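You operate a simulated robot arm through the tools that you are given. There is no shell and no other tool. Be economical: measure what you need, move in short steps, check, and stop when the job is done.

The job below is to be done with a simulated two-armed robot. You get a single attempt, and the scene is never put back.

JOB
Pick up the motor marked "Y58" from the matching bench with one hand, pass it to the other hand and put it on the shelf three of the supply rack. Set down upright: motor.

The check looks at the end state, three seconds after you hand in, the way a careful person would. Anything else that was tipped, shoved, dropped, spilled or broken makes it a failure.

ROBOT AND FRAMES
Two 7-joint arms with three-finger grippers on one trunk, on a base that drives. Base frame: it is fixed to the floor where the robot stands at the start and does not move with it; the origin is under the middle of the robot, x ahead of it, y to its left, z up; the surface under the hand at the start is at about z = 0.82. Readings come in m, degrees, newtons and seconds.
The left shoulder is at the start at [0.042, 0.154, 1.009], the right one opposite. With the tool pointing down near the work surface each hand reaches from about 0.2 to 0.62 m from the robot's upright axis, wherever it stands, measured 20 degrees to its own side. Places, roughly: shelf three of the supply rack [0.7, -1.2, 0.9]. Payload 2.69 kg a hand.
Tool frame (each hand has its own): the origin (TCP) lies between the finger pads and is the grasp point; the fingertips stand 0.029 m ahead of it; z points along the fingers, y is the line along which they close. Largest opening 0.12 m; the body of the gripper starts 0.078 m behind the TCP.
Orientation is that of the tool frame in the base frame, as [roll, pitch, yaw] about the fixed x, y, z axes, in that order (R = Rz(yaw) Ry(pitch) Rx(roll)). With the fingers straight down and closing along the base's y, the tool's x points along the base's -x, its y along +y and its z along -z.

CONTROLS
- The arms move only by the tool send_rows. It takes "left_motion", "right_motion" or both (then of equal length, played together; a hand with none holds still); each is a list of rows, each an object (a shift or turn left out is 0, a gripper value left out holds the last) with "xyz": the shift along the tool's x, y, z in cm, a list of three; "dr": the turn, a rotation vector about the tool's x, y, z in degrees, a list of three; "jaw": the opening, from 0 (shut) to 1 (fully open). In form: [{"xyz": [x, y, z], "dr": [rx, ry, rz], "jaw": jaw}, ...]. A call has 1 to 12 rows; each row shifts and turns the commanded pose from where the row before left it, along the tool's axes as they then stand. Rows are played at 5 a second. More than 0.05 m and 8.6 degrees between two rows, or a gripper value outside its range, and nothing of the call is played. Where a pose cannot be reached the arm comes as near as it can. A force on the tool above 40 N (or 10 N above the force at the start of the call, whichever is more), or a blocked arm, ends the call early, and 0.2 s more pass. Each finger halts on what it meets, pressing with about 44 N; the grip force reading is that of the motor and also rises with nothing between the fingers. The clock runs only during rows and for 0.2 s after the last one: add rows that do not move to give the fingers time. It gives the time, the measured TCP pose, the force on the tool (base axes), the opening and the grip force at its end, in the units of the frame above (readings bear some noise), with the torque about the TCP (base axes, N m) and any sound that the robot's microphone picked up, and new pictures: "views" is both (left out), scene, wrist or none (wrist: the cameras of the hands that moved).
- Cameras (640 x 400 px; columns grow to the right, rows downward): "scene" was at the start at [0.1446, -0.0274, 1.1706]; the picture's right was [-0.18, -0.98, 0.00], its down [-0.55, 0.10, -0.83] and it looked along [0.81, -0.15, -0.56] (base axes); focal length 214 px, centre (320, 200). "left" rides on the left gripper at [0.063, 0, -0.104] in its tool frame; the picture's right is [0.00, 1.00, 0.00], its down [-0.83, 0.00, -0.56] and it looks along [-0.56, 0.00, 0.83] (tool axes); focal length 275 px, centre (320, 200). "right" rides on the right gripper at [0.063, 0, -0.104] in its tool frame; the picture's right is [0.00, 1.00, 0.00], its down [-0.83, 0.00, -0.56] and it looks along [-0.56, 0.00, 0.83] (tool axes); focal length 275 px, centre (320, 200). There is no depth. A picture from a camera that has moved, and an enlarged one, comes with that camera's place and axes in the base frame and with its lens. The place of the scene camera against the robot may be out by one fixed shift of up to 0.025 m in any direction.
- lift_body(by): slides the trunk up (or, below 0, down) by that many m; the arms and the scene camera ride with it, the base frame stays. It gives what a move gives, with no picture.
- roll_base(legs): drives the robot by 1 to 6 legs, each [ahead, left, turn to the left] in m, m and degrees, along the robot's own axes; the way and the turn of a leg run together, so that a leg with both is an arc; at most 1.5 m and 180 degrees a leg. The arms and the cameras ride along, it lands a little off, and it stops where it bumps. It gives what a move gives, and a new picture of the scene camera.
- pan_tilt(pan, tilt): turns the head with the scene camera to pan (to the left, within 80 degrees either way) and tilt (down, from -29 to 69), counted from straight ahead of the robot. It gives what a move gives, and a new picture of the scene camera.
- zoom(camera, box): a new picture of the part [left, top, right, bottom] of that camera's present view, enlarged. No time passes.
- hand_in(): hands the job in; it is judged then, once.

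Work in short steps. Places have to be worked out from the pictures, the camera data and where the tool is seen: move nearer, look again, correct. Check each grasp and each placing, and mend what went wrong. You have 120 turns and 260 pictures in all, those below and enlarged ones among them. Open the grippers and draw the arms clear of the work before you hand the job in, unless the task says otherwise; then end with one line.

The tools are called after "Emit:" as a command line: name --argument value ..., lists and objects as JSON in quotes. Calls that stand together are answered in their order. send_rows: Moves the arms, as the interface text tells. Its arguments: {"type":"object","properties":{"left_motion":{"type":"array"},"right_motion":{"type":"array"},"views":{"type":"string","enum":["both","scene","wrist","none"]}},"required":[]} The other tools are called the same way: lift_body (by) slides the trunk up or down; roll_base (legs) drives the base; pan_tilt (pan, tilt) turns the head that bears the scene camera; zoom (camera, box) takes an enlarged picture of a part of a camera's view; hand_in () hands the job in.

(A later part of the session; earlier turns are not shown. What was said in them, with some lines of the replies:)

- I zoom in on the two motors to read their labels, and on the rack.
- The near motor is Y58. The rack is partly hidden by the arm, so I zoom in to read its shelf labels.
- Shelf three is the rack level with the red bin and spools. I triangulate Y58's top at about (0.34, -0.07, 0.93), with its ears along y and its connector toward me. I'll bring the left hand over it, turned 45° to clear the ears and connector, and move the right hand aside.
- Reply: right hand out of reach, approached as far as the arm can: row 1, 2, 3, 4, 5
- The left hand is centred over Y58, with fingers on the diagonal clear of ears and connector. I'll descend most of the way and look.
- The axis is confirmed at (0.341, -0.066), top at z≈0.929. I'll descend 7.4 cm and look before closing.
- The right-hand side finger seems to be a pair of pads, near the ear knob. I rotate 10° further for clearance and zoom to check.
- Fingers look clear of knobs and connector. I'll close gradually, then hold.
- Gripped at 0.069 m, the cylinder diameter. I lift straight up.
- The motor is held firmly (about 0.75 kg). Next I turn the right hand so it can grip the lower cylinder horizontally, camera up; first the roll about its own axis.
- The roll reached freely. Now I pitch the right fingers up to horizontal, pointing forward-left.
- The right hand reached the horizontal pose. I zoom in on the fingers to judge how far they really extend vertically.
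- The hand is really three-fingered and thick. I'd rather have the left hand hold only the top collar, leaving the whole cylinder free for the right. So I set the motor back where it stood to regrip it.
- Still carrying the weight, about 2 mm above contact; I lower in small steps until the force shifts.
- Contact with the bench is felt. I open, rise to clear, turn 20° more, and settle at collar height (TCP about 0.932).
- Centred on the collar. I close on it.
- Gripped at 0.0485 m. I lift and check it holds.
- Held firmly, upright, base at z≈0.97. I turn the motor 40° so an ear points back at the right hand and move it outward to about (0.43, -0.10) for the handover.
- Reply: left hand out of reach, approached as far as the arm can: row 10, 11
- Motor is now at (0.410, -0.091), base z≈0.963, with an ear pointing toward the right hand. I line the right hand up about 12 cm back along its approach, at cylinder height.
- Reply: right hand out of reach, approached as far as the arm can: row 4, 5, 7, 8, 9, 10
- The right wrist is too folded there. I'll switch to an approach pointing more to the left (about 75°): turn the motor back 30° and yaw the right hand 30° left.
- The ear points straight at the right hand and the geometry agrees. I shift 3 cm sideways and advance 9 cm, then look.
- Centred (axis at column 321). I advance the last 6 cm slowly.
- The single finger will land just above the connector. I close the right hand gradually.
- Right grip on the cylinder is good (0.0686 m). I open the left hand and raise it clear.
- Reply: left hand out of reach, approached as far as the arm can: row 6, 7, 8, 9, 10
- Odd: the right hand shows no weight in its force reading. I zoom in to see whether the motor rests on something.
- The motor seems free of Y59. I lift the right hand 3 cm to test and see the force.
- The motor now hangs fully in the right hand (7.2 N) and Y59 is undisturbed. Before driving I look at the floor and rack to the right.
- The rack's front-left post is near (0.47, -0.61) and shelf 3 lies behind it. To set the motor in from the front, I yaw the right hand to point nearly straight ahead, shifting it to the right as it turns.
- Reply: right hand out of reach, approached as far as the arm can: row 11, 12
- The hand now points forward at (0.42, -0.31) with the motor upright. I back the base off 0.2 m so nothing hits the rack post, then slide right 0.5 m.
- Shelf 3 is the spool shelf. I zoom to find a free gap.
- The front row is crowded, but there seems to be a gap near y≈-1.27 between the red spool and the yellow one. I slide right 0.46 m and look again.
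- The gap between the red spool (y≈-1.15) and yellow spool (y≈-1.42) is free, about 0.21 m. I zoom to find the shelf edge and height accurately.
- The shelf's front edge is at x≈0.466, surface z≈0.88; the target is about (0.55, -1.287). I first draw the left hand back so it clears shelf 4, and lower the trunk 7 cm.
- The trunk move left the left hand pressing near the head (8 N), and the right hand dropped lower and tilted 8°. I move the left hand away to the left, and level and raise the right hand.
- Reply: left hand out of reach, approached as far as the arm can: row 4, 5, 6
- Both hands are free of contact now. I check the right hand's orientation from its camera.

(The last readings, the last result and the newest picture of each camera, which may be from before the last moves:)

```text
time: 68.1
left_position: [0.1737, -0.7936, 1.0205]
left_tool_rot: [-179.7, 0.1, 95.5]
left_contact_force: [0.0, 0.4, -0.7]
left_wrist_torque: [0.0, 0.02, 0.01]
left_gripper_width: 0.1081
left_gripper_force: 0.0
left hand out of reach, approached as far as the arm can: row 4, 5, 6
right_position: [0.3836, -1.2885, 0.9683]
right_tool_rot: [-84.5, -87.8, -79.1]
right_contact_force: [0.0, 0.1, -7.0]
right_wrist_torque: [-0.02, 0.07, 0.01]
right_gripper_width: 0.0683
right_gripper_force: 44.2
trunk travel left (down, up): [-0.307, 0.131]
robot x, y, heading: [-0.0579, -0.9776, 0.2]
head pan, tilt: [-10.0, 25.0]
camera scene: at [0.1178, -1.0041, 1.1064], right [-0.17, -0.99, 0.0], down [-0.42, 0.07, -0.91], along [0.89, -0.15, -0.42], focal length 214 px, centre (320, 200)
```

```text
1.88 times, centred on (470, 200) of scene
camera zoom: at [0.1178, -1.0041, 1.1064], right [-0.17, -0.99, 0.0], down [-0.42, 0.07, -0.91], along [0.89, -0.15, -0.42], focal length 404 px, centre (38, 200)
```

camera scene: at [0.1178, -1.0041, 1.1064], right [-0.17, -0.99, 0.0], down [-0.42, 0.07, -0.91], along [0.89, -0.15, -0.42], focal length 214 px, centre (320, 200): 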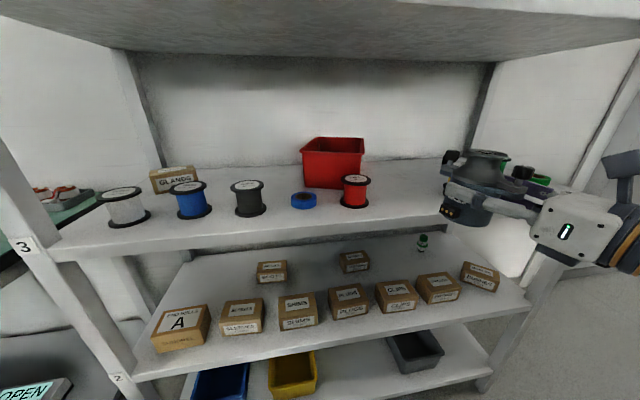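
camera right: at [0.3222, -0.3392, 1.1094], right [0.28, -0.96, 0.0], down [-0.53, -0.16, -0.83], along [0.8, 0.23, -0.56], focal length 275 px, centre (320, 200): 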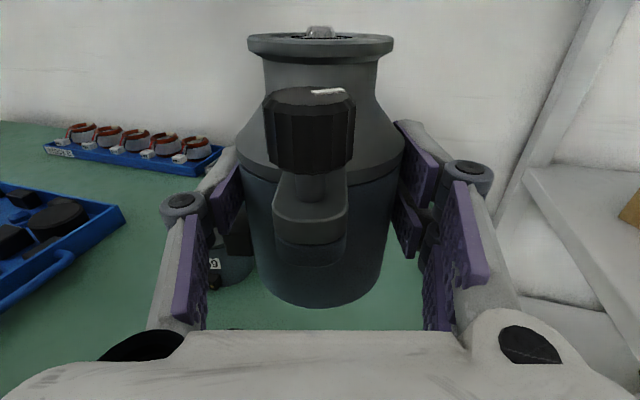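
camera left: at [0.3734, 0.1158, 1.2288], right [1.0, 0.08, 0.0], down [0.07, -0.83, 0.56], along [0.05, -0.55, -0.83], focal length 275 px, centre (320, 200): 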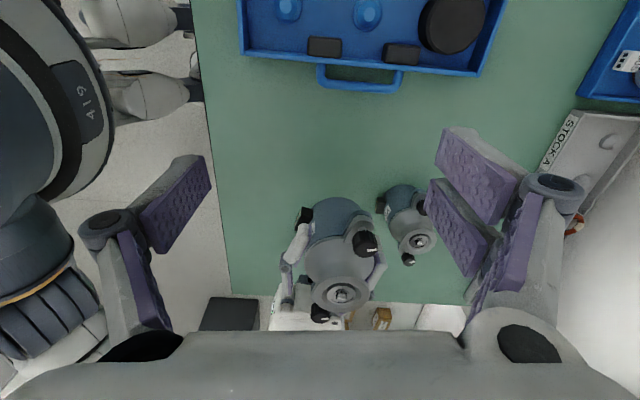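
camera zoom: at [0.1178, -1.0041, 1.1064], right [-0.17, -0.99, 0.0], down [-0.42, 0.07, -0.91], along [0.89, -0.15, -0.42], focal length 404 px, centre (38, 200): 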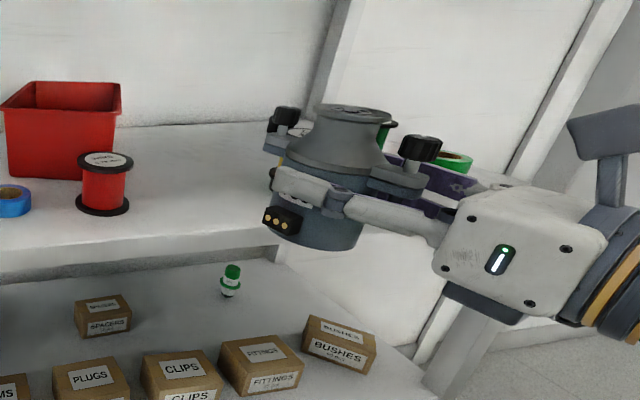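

The hand has about a 2° roll; I correct that, then drive 8 cm forward so the motor begins to enter above the shelf with about 3 cm clearance.

Emit:
send_rows --right_motion '[{"xyz": [0.7, 0, 0], "dr": [0, -0.4, -1.8]}, {}]' --views "none"

Emit:
roll_base --legs '[[0.08, 0, 0]]'

Emit:
zoom --camera "right" --box '[0, 0, 640, 400]'

```text
time: 68.7
left_position: [0.1736, -0.7934, 1.0213]
left_tool_rot: [-179.9, 0.2, 95.5]
left_contact_force: [0.2, 0.0, -1.0]
left_wrist_torque: [0.0, 0.0, 0.01]
left_gripper_width: 0.1082
left_gripper_force: 0.0
right_position: [0.3833, -1.2882, 0.9752]
right_tool_rot: [-116.7, -89.4, -47.0]
right_contact_force: [0.4, 0.3, -7.1]
right_wrist_torque: [-0.03, 0.09, -0.01]
right_gripper_width: 0.0683
right_gripper_force: 43.7
trunk travel left (down, up): [-0.307, 0.131]
robot x, y, heading: [-0.0608, -0.9735, 0.1]
head pan, tilt: [-10.0, 25.0]
```

```text
time: 69.7
left_position: [0.2539, -0.7943, 1.0206]
left_tool_rot: [-179.8, 0.1, 95.6]
left_contact_force: [0.7, 0.1, 0.7]
left_wrist_torque: [0.0, 0.04, -0.03]
left_gripper_width: 0.108
left_gripper_force: 0.1
right_position: [0.4623, -1.2879, 0.9745]
right_tool_rot: [-118.5, -89.5, -45.5]
right_contact_force: [-0.7, 0.1, -7.3]
right_wrist_torque: [-0.06, 0.05, 0.0]
right_gripper_width: 0.0684
right_gripper_force: 43.8
trunk travel left (down, up): [-0.307, 0.131]
robot x, y, heading: [0.0188, -0.9751, 0.2]
head pan, tilt: [-10.0, 25.0]
camera scene: at [0.1979, -1.0038, 1.1063], right [-0.17, -0.99, 0.0], down [-0.42, 0.07, -0.91], along [0.89, -0.15, -0.42], focal length 214 px, centre (320, 200)
```

scene: 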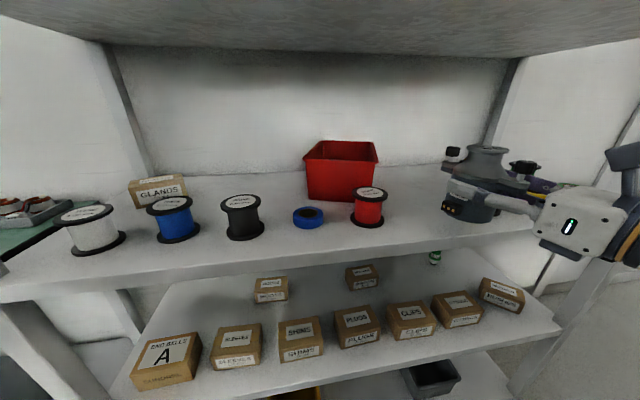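

```text
1.00 times, centred on (320, 200) of right (not enlarged: the box is as wide or as high as the picture)
camera zoom: at [0.3646, -1.3168, 1.0387], right [0.28, -0.96, 0.0], down [-0.54, -0.15, -0.83], along [0.8, 0.23, -0.56], focal length 275 px, centre (320, 200)
```

zoom: 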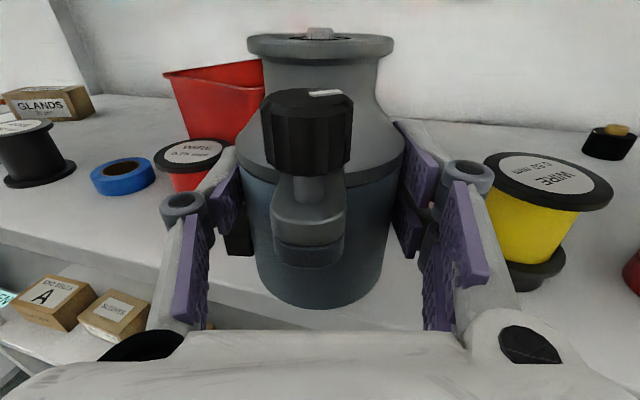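

All level, gap centre y≈-1.295. I advance 8 cm with the arm, into the gap.

Emit:
send_rows --right_motion '[{"xyz": [0, 0.49, 1.25]}, {"xyz": [0, 0.49, 1.25]}, {"xyz": [0, 0.49, 1.25]}, {"xyz": [0, 0.49, 1.25]}, {"xyz": [0, 0.49, 1.25]}, {"xyz": [0, 0.46, 1.25]}, {}]' --views "both"

Emit:
zoom --camera "scene" --box '[330, 110, 630, 290]'

```text
time: 71.3
left_position: [0.2532, -0.793, 1.0212]
left_tool_rot: [-179.8, 0.1, 95.5]
left_contact_force: [0.3, 1.1, -0.1]
left_wrist_torque: [-0.03, 0.0, -0.01]
left_gripper_width: 0.1079
left_gripper_force: 0.1
right_position: [0.543, -1.2957, 0.9737]
right_tool_rot: [-118.0, -89.4, -45.8]
right_contact_force: [0.1, 0.8, -7.3]
right_wrist_torque: [0.01, 0.07, 0.02]
right_gripper_width: 0.0683
right_gripper_force: 44.3
trunk travel left (down, up): [-0.307, 0.131]
robot x, y, heading: [0.0186, -0.9733, 0.2]
head pan, tilt: [-10.0, 25.0]
camera scene: at [0.1971, -1.0038, 1.1064], right [-0.17, -0.99, 0.0], down [-0.42, 0.07, -0.91], along [0.89, -0.15, -0.42], focal length 214 px, centre (320, 200)
camera right: at [0.4444, -1.324, 1.0382], right [0.28, -0.96, 0.0], down [-0.54, -0.15, -0.83], along [0.8, 0.23, -0.56], focal length 275 px, centre (320, 200)
```

scene: 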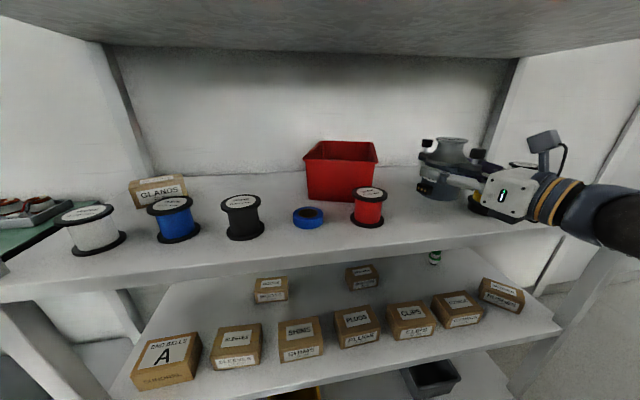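
right: 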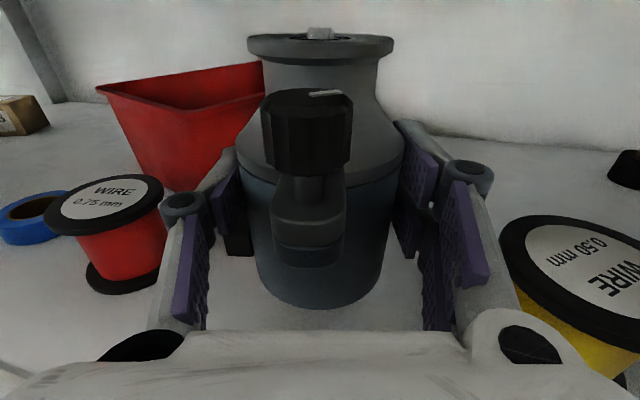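

```text
2.13 times, centred on (480, 200) of scene
camera zoom: at [0.1971, -1.0038, 1.1064], right [-0.17, -0.99, 0.0], down [-0.42, 0.07, -0.91], along [0.89, -0.15, -0.42], focal length 458 px, centre (-21, 200)
```

zoom: 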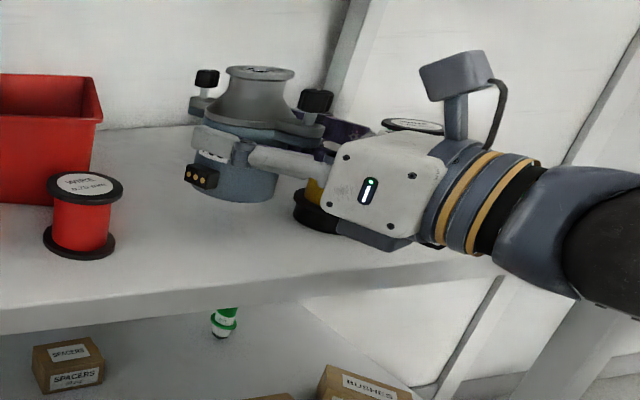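

Centred in the gap. I back out 1.5 cm so the hand body stays off the shelf edge, then lower 2.8 cm and check.

Emit:
send_rows --right_motion '[{"xyz": [0, -0.42, -1.45]}, {"xyz": [-0.7, 0, 0]}, {"xyz": [-0.7, 0, 0]}, {"xyz": [-0.7, 0, 0]}, {"xyz": [-0.7, 0, 0]}, {}]' --views "both"

Emit:
zoom --camera "scene" --box '[380, 130, 580, 250]'

```text
time: 72.7
left_position: [0.2533, -0.7934, 1.0204]
left_tool_rot: [-179.8, 0.1, 95.5]
left_contact_force: [0.2, 0.4, 0.5]
left_wrist_torque: [-0.01, -0.01, 0.01]
left_gripper_width: 0.1081
left_gripper_force: 0.1
right_position: [0.5272, -1.2949, 0.9454]
right_tool_rot: [-114.8, -89.6, -48.8]
right_contact_force: [-0.5, -0.1, -6.5]
right_wrist_torque: [-0.02, 0.08, -0.01]
right_gripper_width: 0.0684
right_gripper_force: 43.5
trunk travel left (down, up): [-0.307, 0.131]
robot x, y, heading: [0.0207, -0.9759, 0.1]
head pan, tilt: [-10.0, 25.0]
camera scene: at [0.1972, -1.0038, 1.1064], right [-0.17, -0.99, 0.0], down [-0.42, 0.07, -0.91], along [0.89, -0.15, -0.42], focal length 214 px, centre (320, 200)
camera right: at [0.4289, -1.3239, 1.0101], right [0.28, -0.96, 0.0], down [-0.54, -0.15, -0.83], along [0.8, 0.23, -0.56], focal length 275 px, centre (320, 200)
```

scene: 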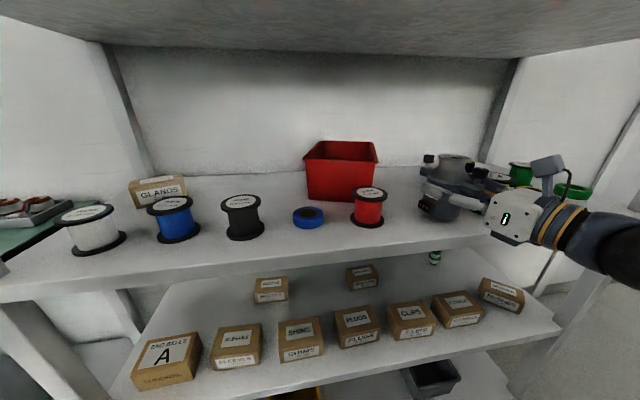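
right: 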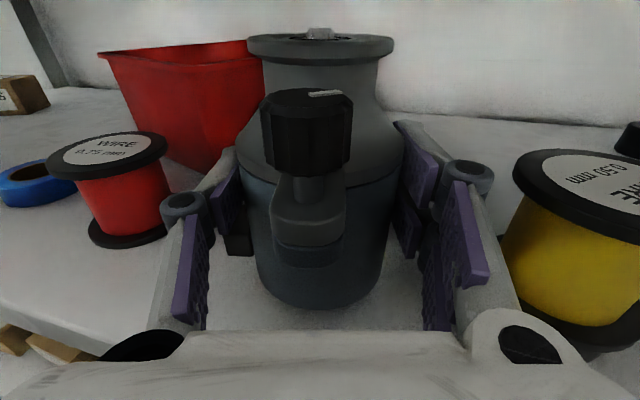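

```text
3.20 times, centred on (480, 190) of scene
camera zoom: at [0.1972, -1.0038, 1.1064], right [-0.17, -0.99, 0.0], down [-0.42, 0.07, -0.91], along [0.89, -0.15, -0.42], focal length 686 px, centre (-192, 232)
```

zoom: 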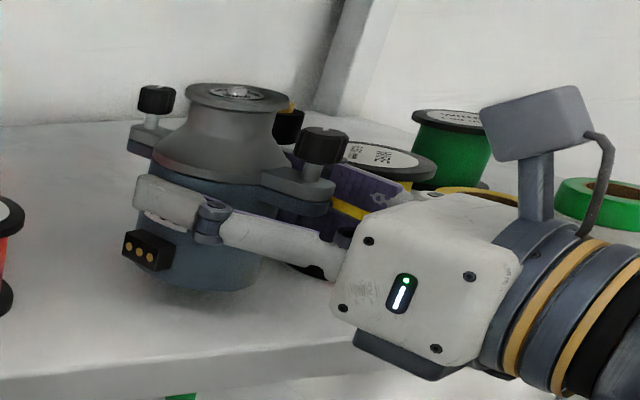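

About 1 cm remains. I lower in 3 mm steps and watch the force.

Emit:
send_rows --right_motion '[{"xyz": [-0.3, 0, 0]}, {"xyz": [-0.3, 0, 0]}, {"xyz": [-0.2, 0, 0]}, {}]' --views "none"

```text
time: 73.7
left_position: [0.2526, -0.7932, 1.0213]
left_tool_rot: [-179.8, 0.1, 95.6]
left_contact_force: [-0.9, -0.1, -1.1]
left_wrist_torque: [0.01, -0.03, -0.03]
left_gripper_width: 0.1081
left_gripper_force: 0.1
right_position: [0.5264, -1.2946, 0.9389]
right_tool_rot: [-117.0, -89.5, -46.9]
right_contact_force: [0.0, -0.5, -7.6]
right_wrist_torque: [-0.02, 0.06, 0.03]
right_gripper_width: 0.0685
right_gripper_force: 43.9
trunk travel left (down, up): [-0.307, 0.131]
robot x, y, heading: [0.0188, -0.9775, 0.3]
head pan, tilt: [-10.0, 25.0]
```

Still free; I continue down in 2 mm steps.

Emit:
send_rows --right_motion '[{"xyz": [-0.2, 0, 0]}, {"xyz": [-0.2, 0, 0]}, {"xyz": [-0.1, 0, 0]}, {}]' --views "none"

```text
time: 74.7
left_position: [0.2532, -0.7942, 1.021]
left_tool_rot: [-179.8, 0.0, 95.5]
left_contact_force: [0.0, 0.4, -1.1]
left_wrist_torque: [0.03, 0.01, 0.01]
left_gripper_width: 0.1082
left_gripper_force: 0.1
right_position: [0.527, -1.2954, 0.9341]
right_tool_rot: [-116.4, -89.5, -47.4]
right_contact_force: [0.4, -0.8, -6.7]
right_wrist_torque: [-0.04, 0.08, 0.01]
right_gripper_width: 0.0682
right_gripper_force: 44.7
trunk travel left (down, up): [-0.307, 0.131]
robot x, y, heading: [0.0213, -0.9747, 0.1]
head pan, tilt: [-10.0, 25.0]
```

Not touching yet; further 2 mm steps, then a look.

Emit:
send_rows --right_motion '[{"xyz": [-0.2, 0, 0]}, {"xyz": [-0.2, 0, 0]}, {}]' --views "none"

Emit:
zoom --camera "scene" --box '[380, 130, 580, 250]'

```text
time: 75.5
left_position: [0.2518, -0.7931, 1.0211]
left_tool_rot: [-179.9, 0.1, 95.5]
left_contact_force: [0.2, -0.1, 0.5]
left_wrist_torque: [-0.02, 0.0, -0.04]
left_gripper_width: 0.1081
left_gripper_force: 0.0
right_position: [0.5276, -1.2937, 0.9322]
right_tool_rot: [-92.7, -89.6, -71.1]
right_contact_force: [3.1, -1.0, 4.7]
right_wrist_torque: [-0.5, -0.14, 0.08]
right_gripper_width: 0.0683
right_gripper_force: 44.0
trunk travel left (down, up): [-0.307, 0.131]
robot x, y, heading: [0.0193, -0.9743, 0.3]
head pan, tilt: [-10.0, 25.0]
```

```text
3.20 times, centred on (480, 190) of scene
camera zoom: at [0.1968, -1.0035, 1.1066], right [-0.17, -0.99, 0.0], down [-0.42, 0.07, -0.91], along [0.89, -0.15, -0.42], focal length 686 px, centre (-192, 232)
```

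zoom: 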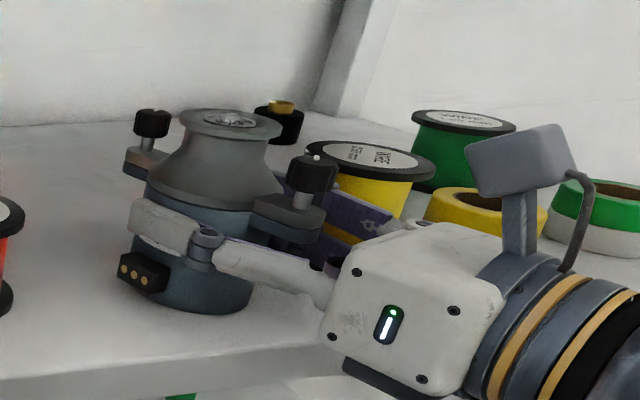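

Contact felt at TCP z≈0.932, right where the shelf was predicted. I release gently.

Emit:
send_rows --right_motion '[{"jaw": 0.56}, {"jaw": 0.6}, {"jaw": 0.66}, {"jaw": 0.74}, {"jaw": 0.8}, {}]' --views "both"

Emit:
zoom --camera "scene" --box '[380, 130, 580, 250]'

```text
time: 76.9
left_position: [0.2535, -0.7937, 1.0212]
left_tool_rot: [-180.0, 0.1, 95.5]
left_contact_force: [0.6, 1.0, 0.3]
left_wrist_torque: [0.01, 0.01, -0.01]
left_gripper_width: 0.1079
left_gripper_force: 0.1
right_position: [0.5269, -1.294, 0.9301]
right_tool_rot: [-113.5, -89.6, -50.1]
right_contact_force: [0.5, 1.2, 0.0]
right_wrist_torque: [-0.03, 0.01, -0.01]
right_gripper_width: 0.096
right_gripper_force: 0.2
trunk travel left (down, up): [-0.307, 0.131]
robot x, y, heading: [0.0191, -0.9758, 0.4]
head pan, tilt: [-10.0, 25.0]
camera scene: at [0.1968, -1.0036, 1.1065], right [-0.17, -0.99, 0.0], down [-0.42, 0.07, -0.91], along [0.89, -0.15, -0.42], focal length 214 px, centre (320, 200)
camera right: at [0.4284, -1.3236, 0.9938], right [0.28, -0.96, 0.0], down [-0.54, -0.15, -0.83], along [0.8, 0.23, -0.56], focal length 275 px, centre (320, 200)
```

scene: 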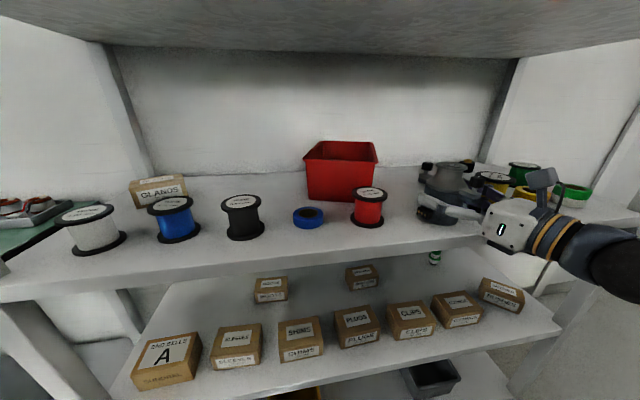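
right: 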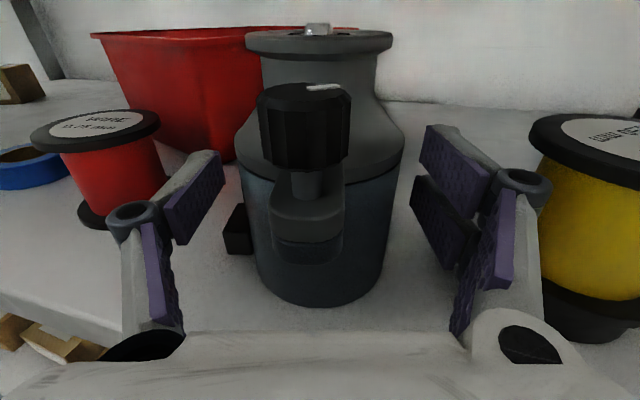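

```text
3.20 times, centred on (480, 190) of scene
camera zoom: at [0.1968, -1.0036, 1.1065], right [-0.17, -0.99, 0.0], down [-0.42, 0.07, -0.91], along [0.89, -0.15, -0.42], focal length 686 px, centre (-192, 232)
```

zoom: 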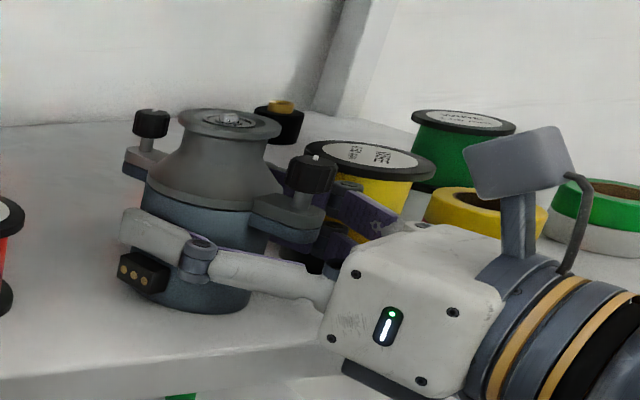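

The motor stands freely and forces are zero. I withdraw the right hand straight back along its axis.

Emit:
send_rows --right_motion '[{"xyz": [0, 0, -1]}, {"xyz": [0, 0, -1.5]}, {"xyz": [0, 0, -2]}, {"xyz": [0, 0, -2]}, {"xyz": [0, 0, -2]}, {"xyz": [0, 0, -2]}, {"xyz": [0, 0, -1.5]}, {}]' --views "both"

```text
time: 78.7
left_position: [0.2519, -0.7929, 1.0204]
left_tool_rot: [-179.8, 0.1, 95.5]
left_contact_force: [0.1, 0.2, 0.0]
left_wrist_torque: [0.0, 0.0, -0.02]
left_gripper_width: 0.1079
left_gripper_force: 0.1
right_position: [0.4115, -1.3296, 0.93]
right_tool_rot: [-113.9, -89.7, -49.8]
right_contact_force: [-0.6, -0.5, 0.6]
right_wrist_torque: [0.0, 0.05, 0.03]
right_gripper_width: 0.096
right_gripper_force: 0.0
trunk travel left (down, up): [-0.307, 0.131]
robot x, y, heading: [0.0217, -0.9784, 0.0]
head pan, tilt: [-10.0, 25.0]
camera scene: at [0.1968, -1.0036, 1.1065], right [-0.17, -0.99, 0.0], down [-0.42, 0.07, -0.91], along [0.89, -0.15, -0.42], focal length 214 px, centre (320, 200)
camera right: at [0.3135, -1.3579, 0.9939], right [0.28, -0.96, 0.0], down [-0.54, -0.16, -0.83], along [0.8, 0.23, -0.56], focal length 275 px, centre (320, 200)
```

scene: 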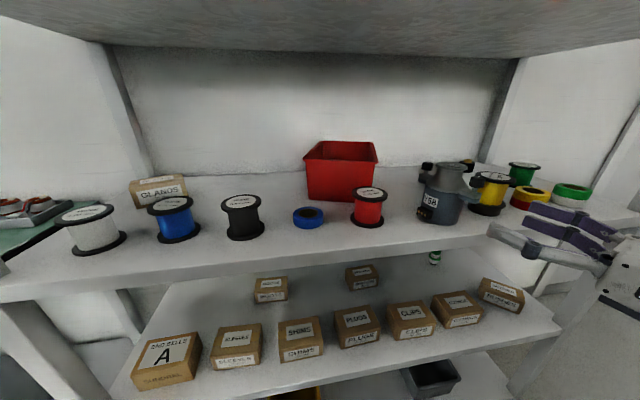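
right: 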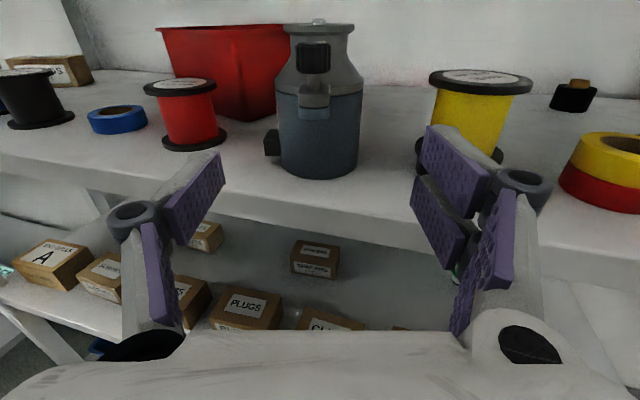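

The motor Y58 stands upright on shelf three. I back the base off 0.25 m to draw both arms clear, then check once more.

Emit:
roll_base --legs '[[-0.25, 0, 0]]'

Emit:
pan_tilt --pan 30 --tilt 20

```text
time: 80.6
left_position: [0.0007, -0.7942, 1.0215]
left_tool_rot: [-179.8, 0.1, 95.3]
left_contact_force: [0.2, 0.3, -0.1]
left_wrist_torque: [0.0, -0.03, 0.0]
left_gripper_width: 0.1079
left_gripper_force: 0.1
right_position: [0.1601, -1.33, 0.9307]
right_tool_rot: [-111.2, -89.6, -52.5]
right_contact_force: [0.4, 0.0, 1.4]
right_wrist_torque: [0.01, 0.03, -0.02]
right_gripper_width: 0.0962
right_gripper_force: 0.0
trunk travel left (down, up): [-0.307, 0.131]
robot x, y, heading: [-0.2319, -0.9789, 0.0]
head pan, tilt: [-10.0, 25.0]
camera scene: at [-0.056, -1.0044, 1.1066], right [-0.17, -0.99, 0.0], down [-0.42, 0.07, -0.91], along [0.89, -0.16, -0.42], focal length 214 px, centre (320, 200)
```

scene: 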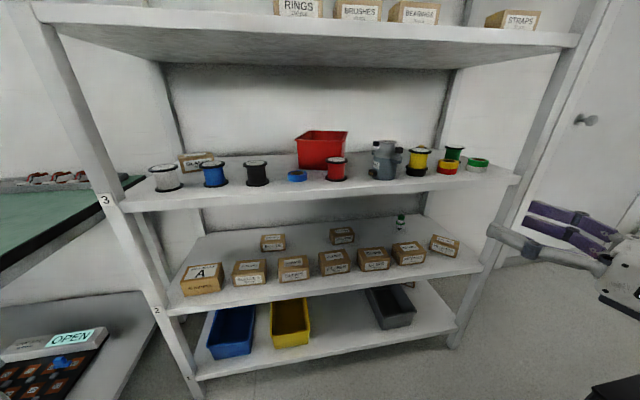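

```text
time: 81.6
left_position: [0.0002, -0.7934, 1.0211]
left_tool_rot: [-179.9, 0.1, 95.5]
left_contact_force: [0.9, 0.5, -0.3]
left_wrist_torque: [0.0, 0.01, -0.01]
left_gripper_width: 0.1082
left_gripper_force: 0.0
right_position: [0.1597, -1.3296, 0.9299]
right_tool_rot: [-113.9, -89.6, -49.9]
right_contact_force: [0.0, 0.2, -0.9]
right_wrist_torque: [0.03, 0.03, 0.0]
right_gripper_width: 0.096
right_gripper_force: 0.0
trunk travel left (down, up): [-0.307, 0.131]
robot x, y, heading: [-0.2325, -0.9748, 0.2]
head pan, tilt: [30.0, 20.0]
camera scene: at [-0.0657, -0.9419, 1.1146], right [0.5, -0.87, 0.0], down [-0.3, -0.17, -0.94], along [0.81, 0.47, -0.34], focal length 214 px, centre (320, 200)
```

scene: 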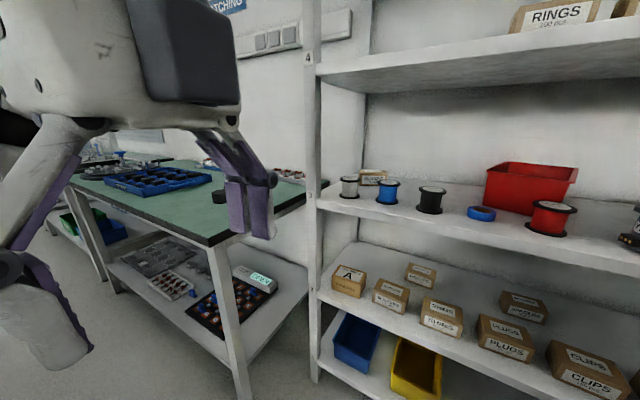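

Y58 is upright on shelf three, the other items are undisturbed, and both grippers are open and clear, so I hand in.

Emit:
hand_in

```text
The job is handed in.
```

I picked up motor Y58 with the left hand, passed it to the right hand, and set it upright on shelf three of the supply rack; both arms were clear and nothing else looked disturbed when I handed in.
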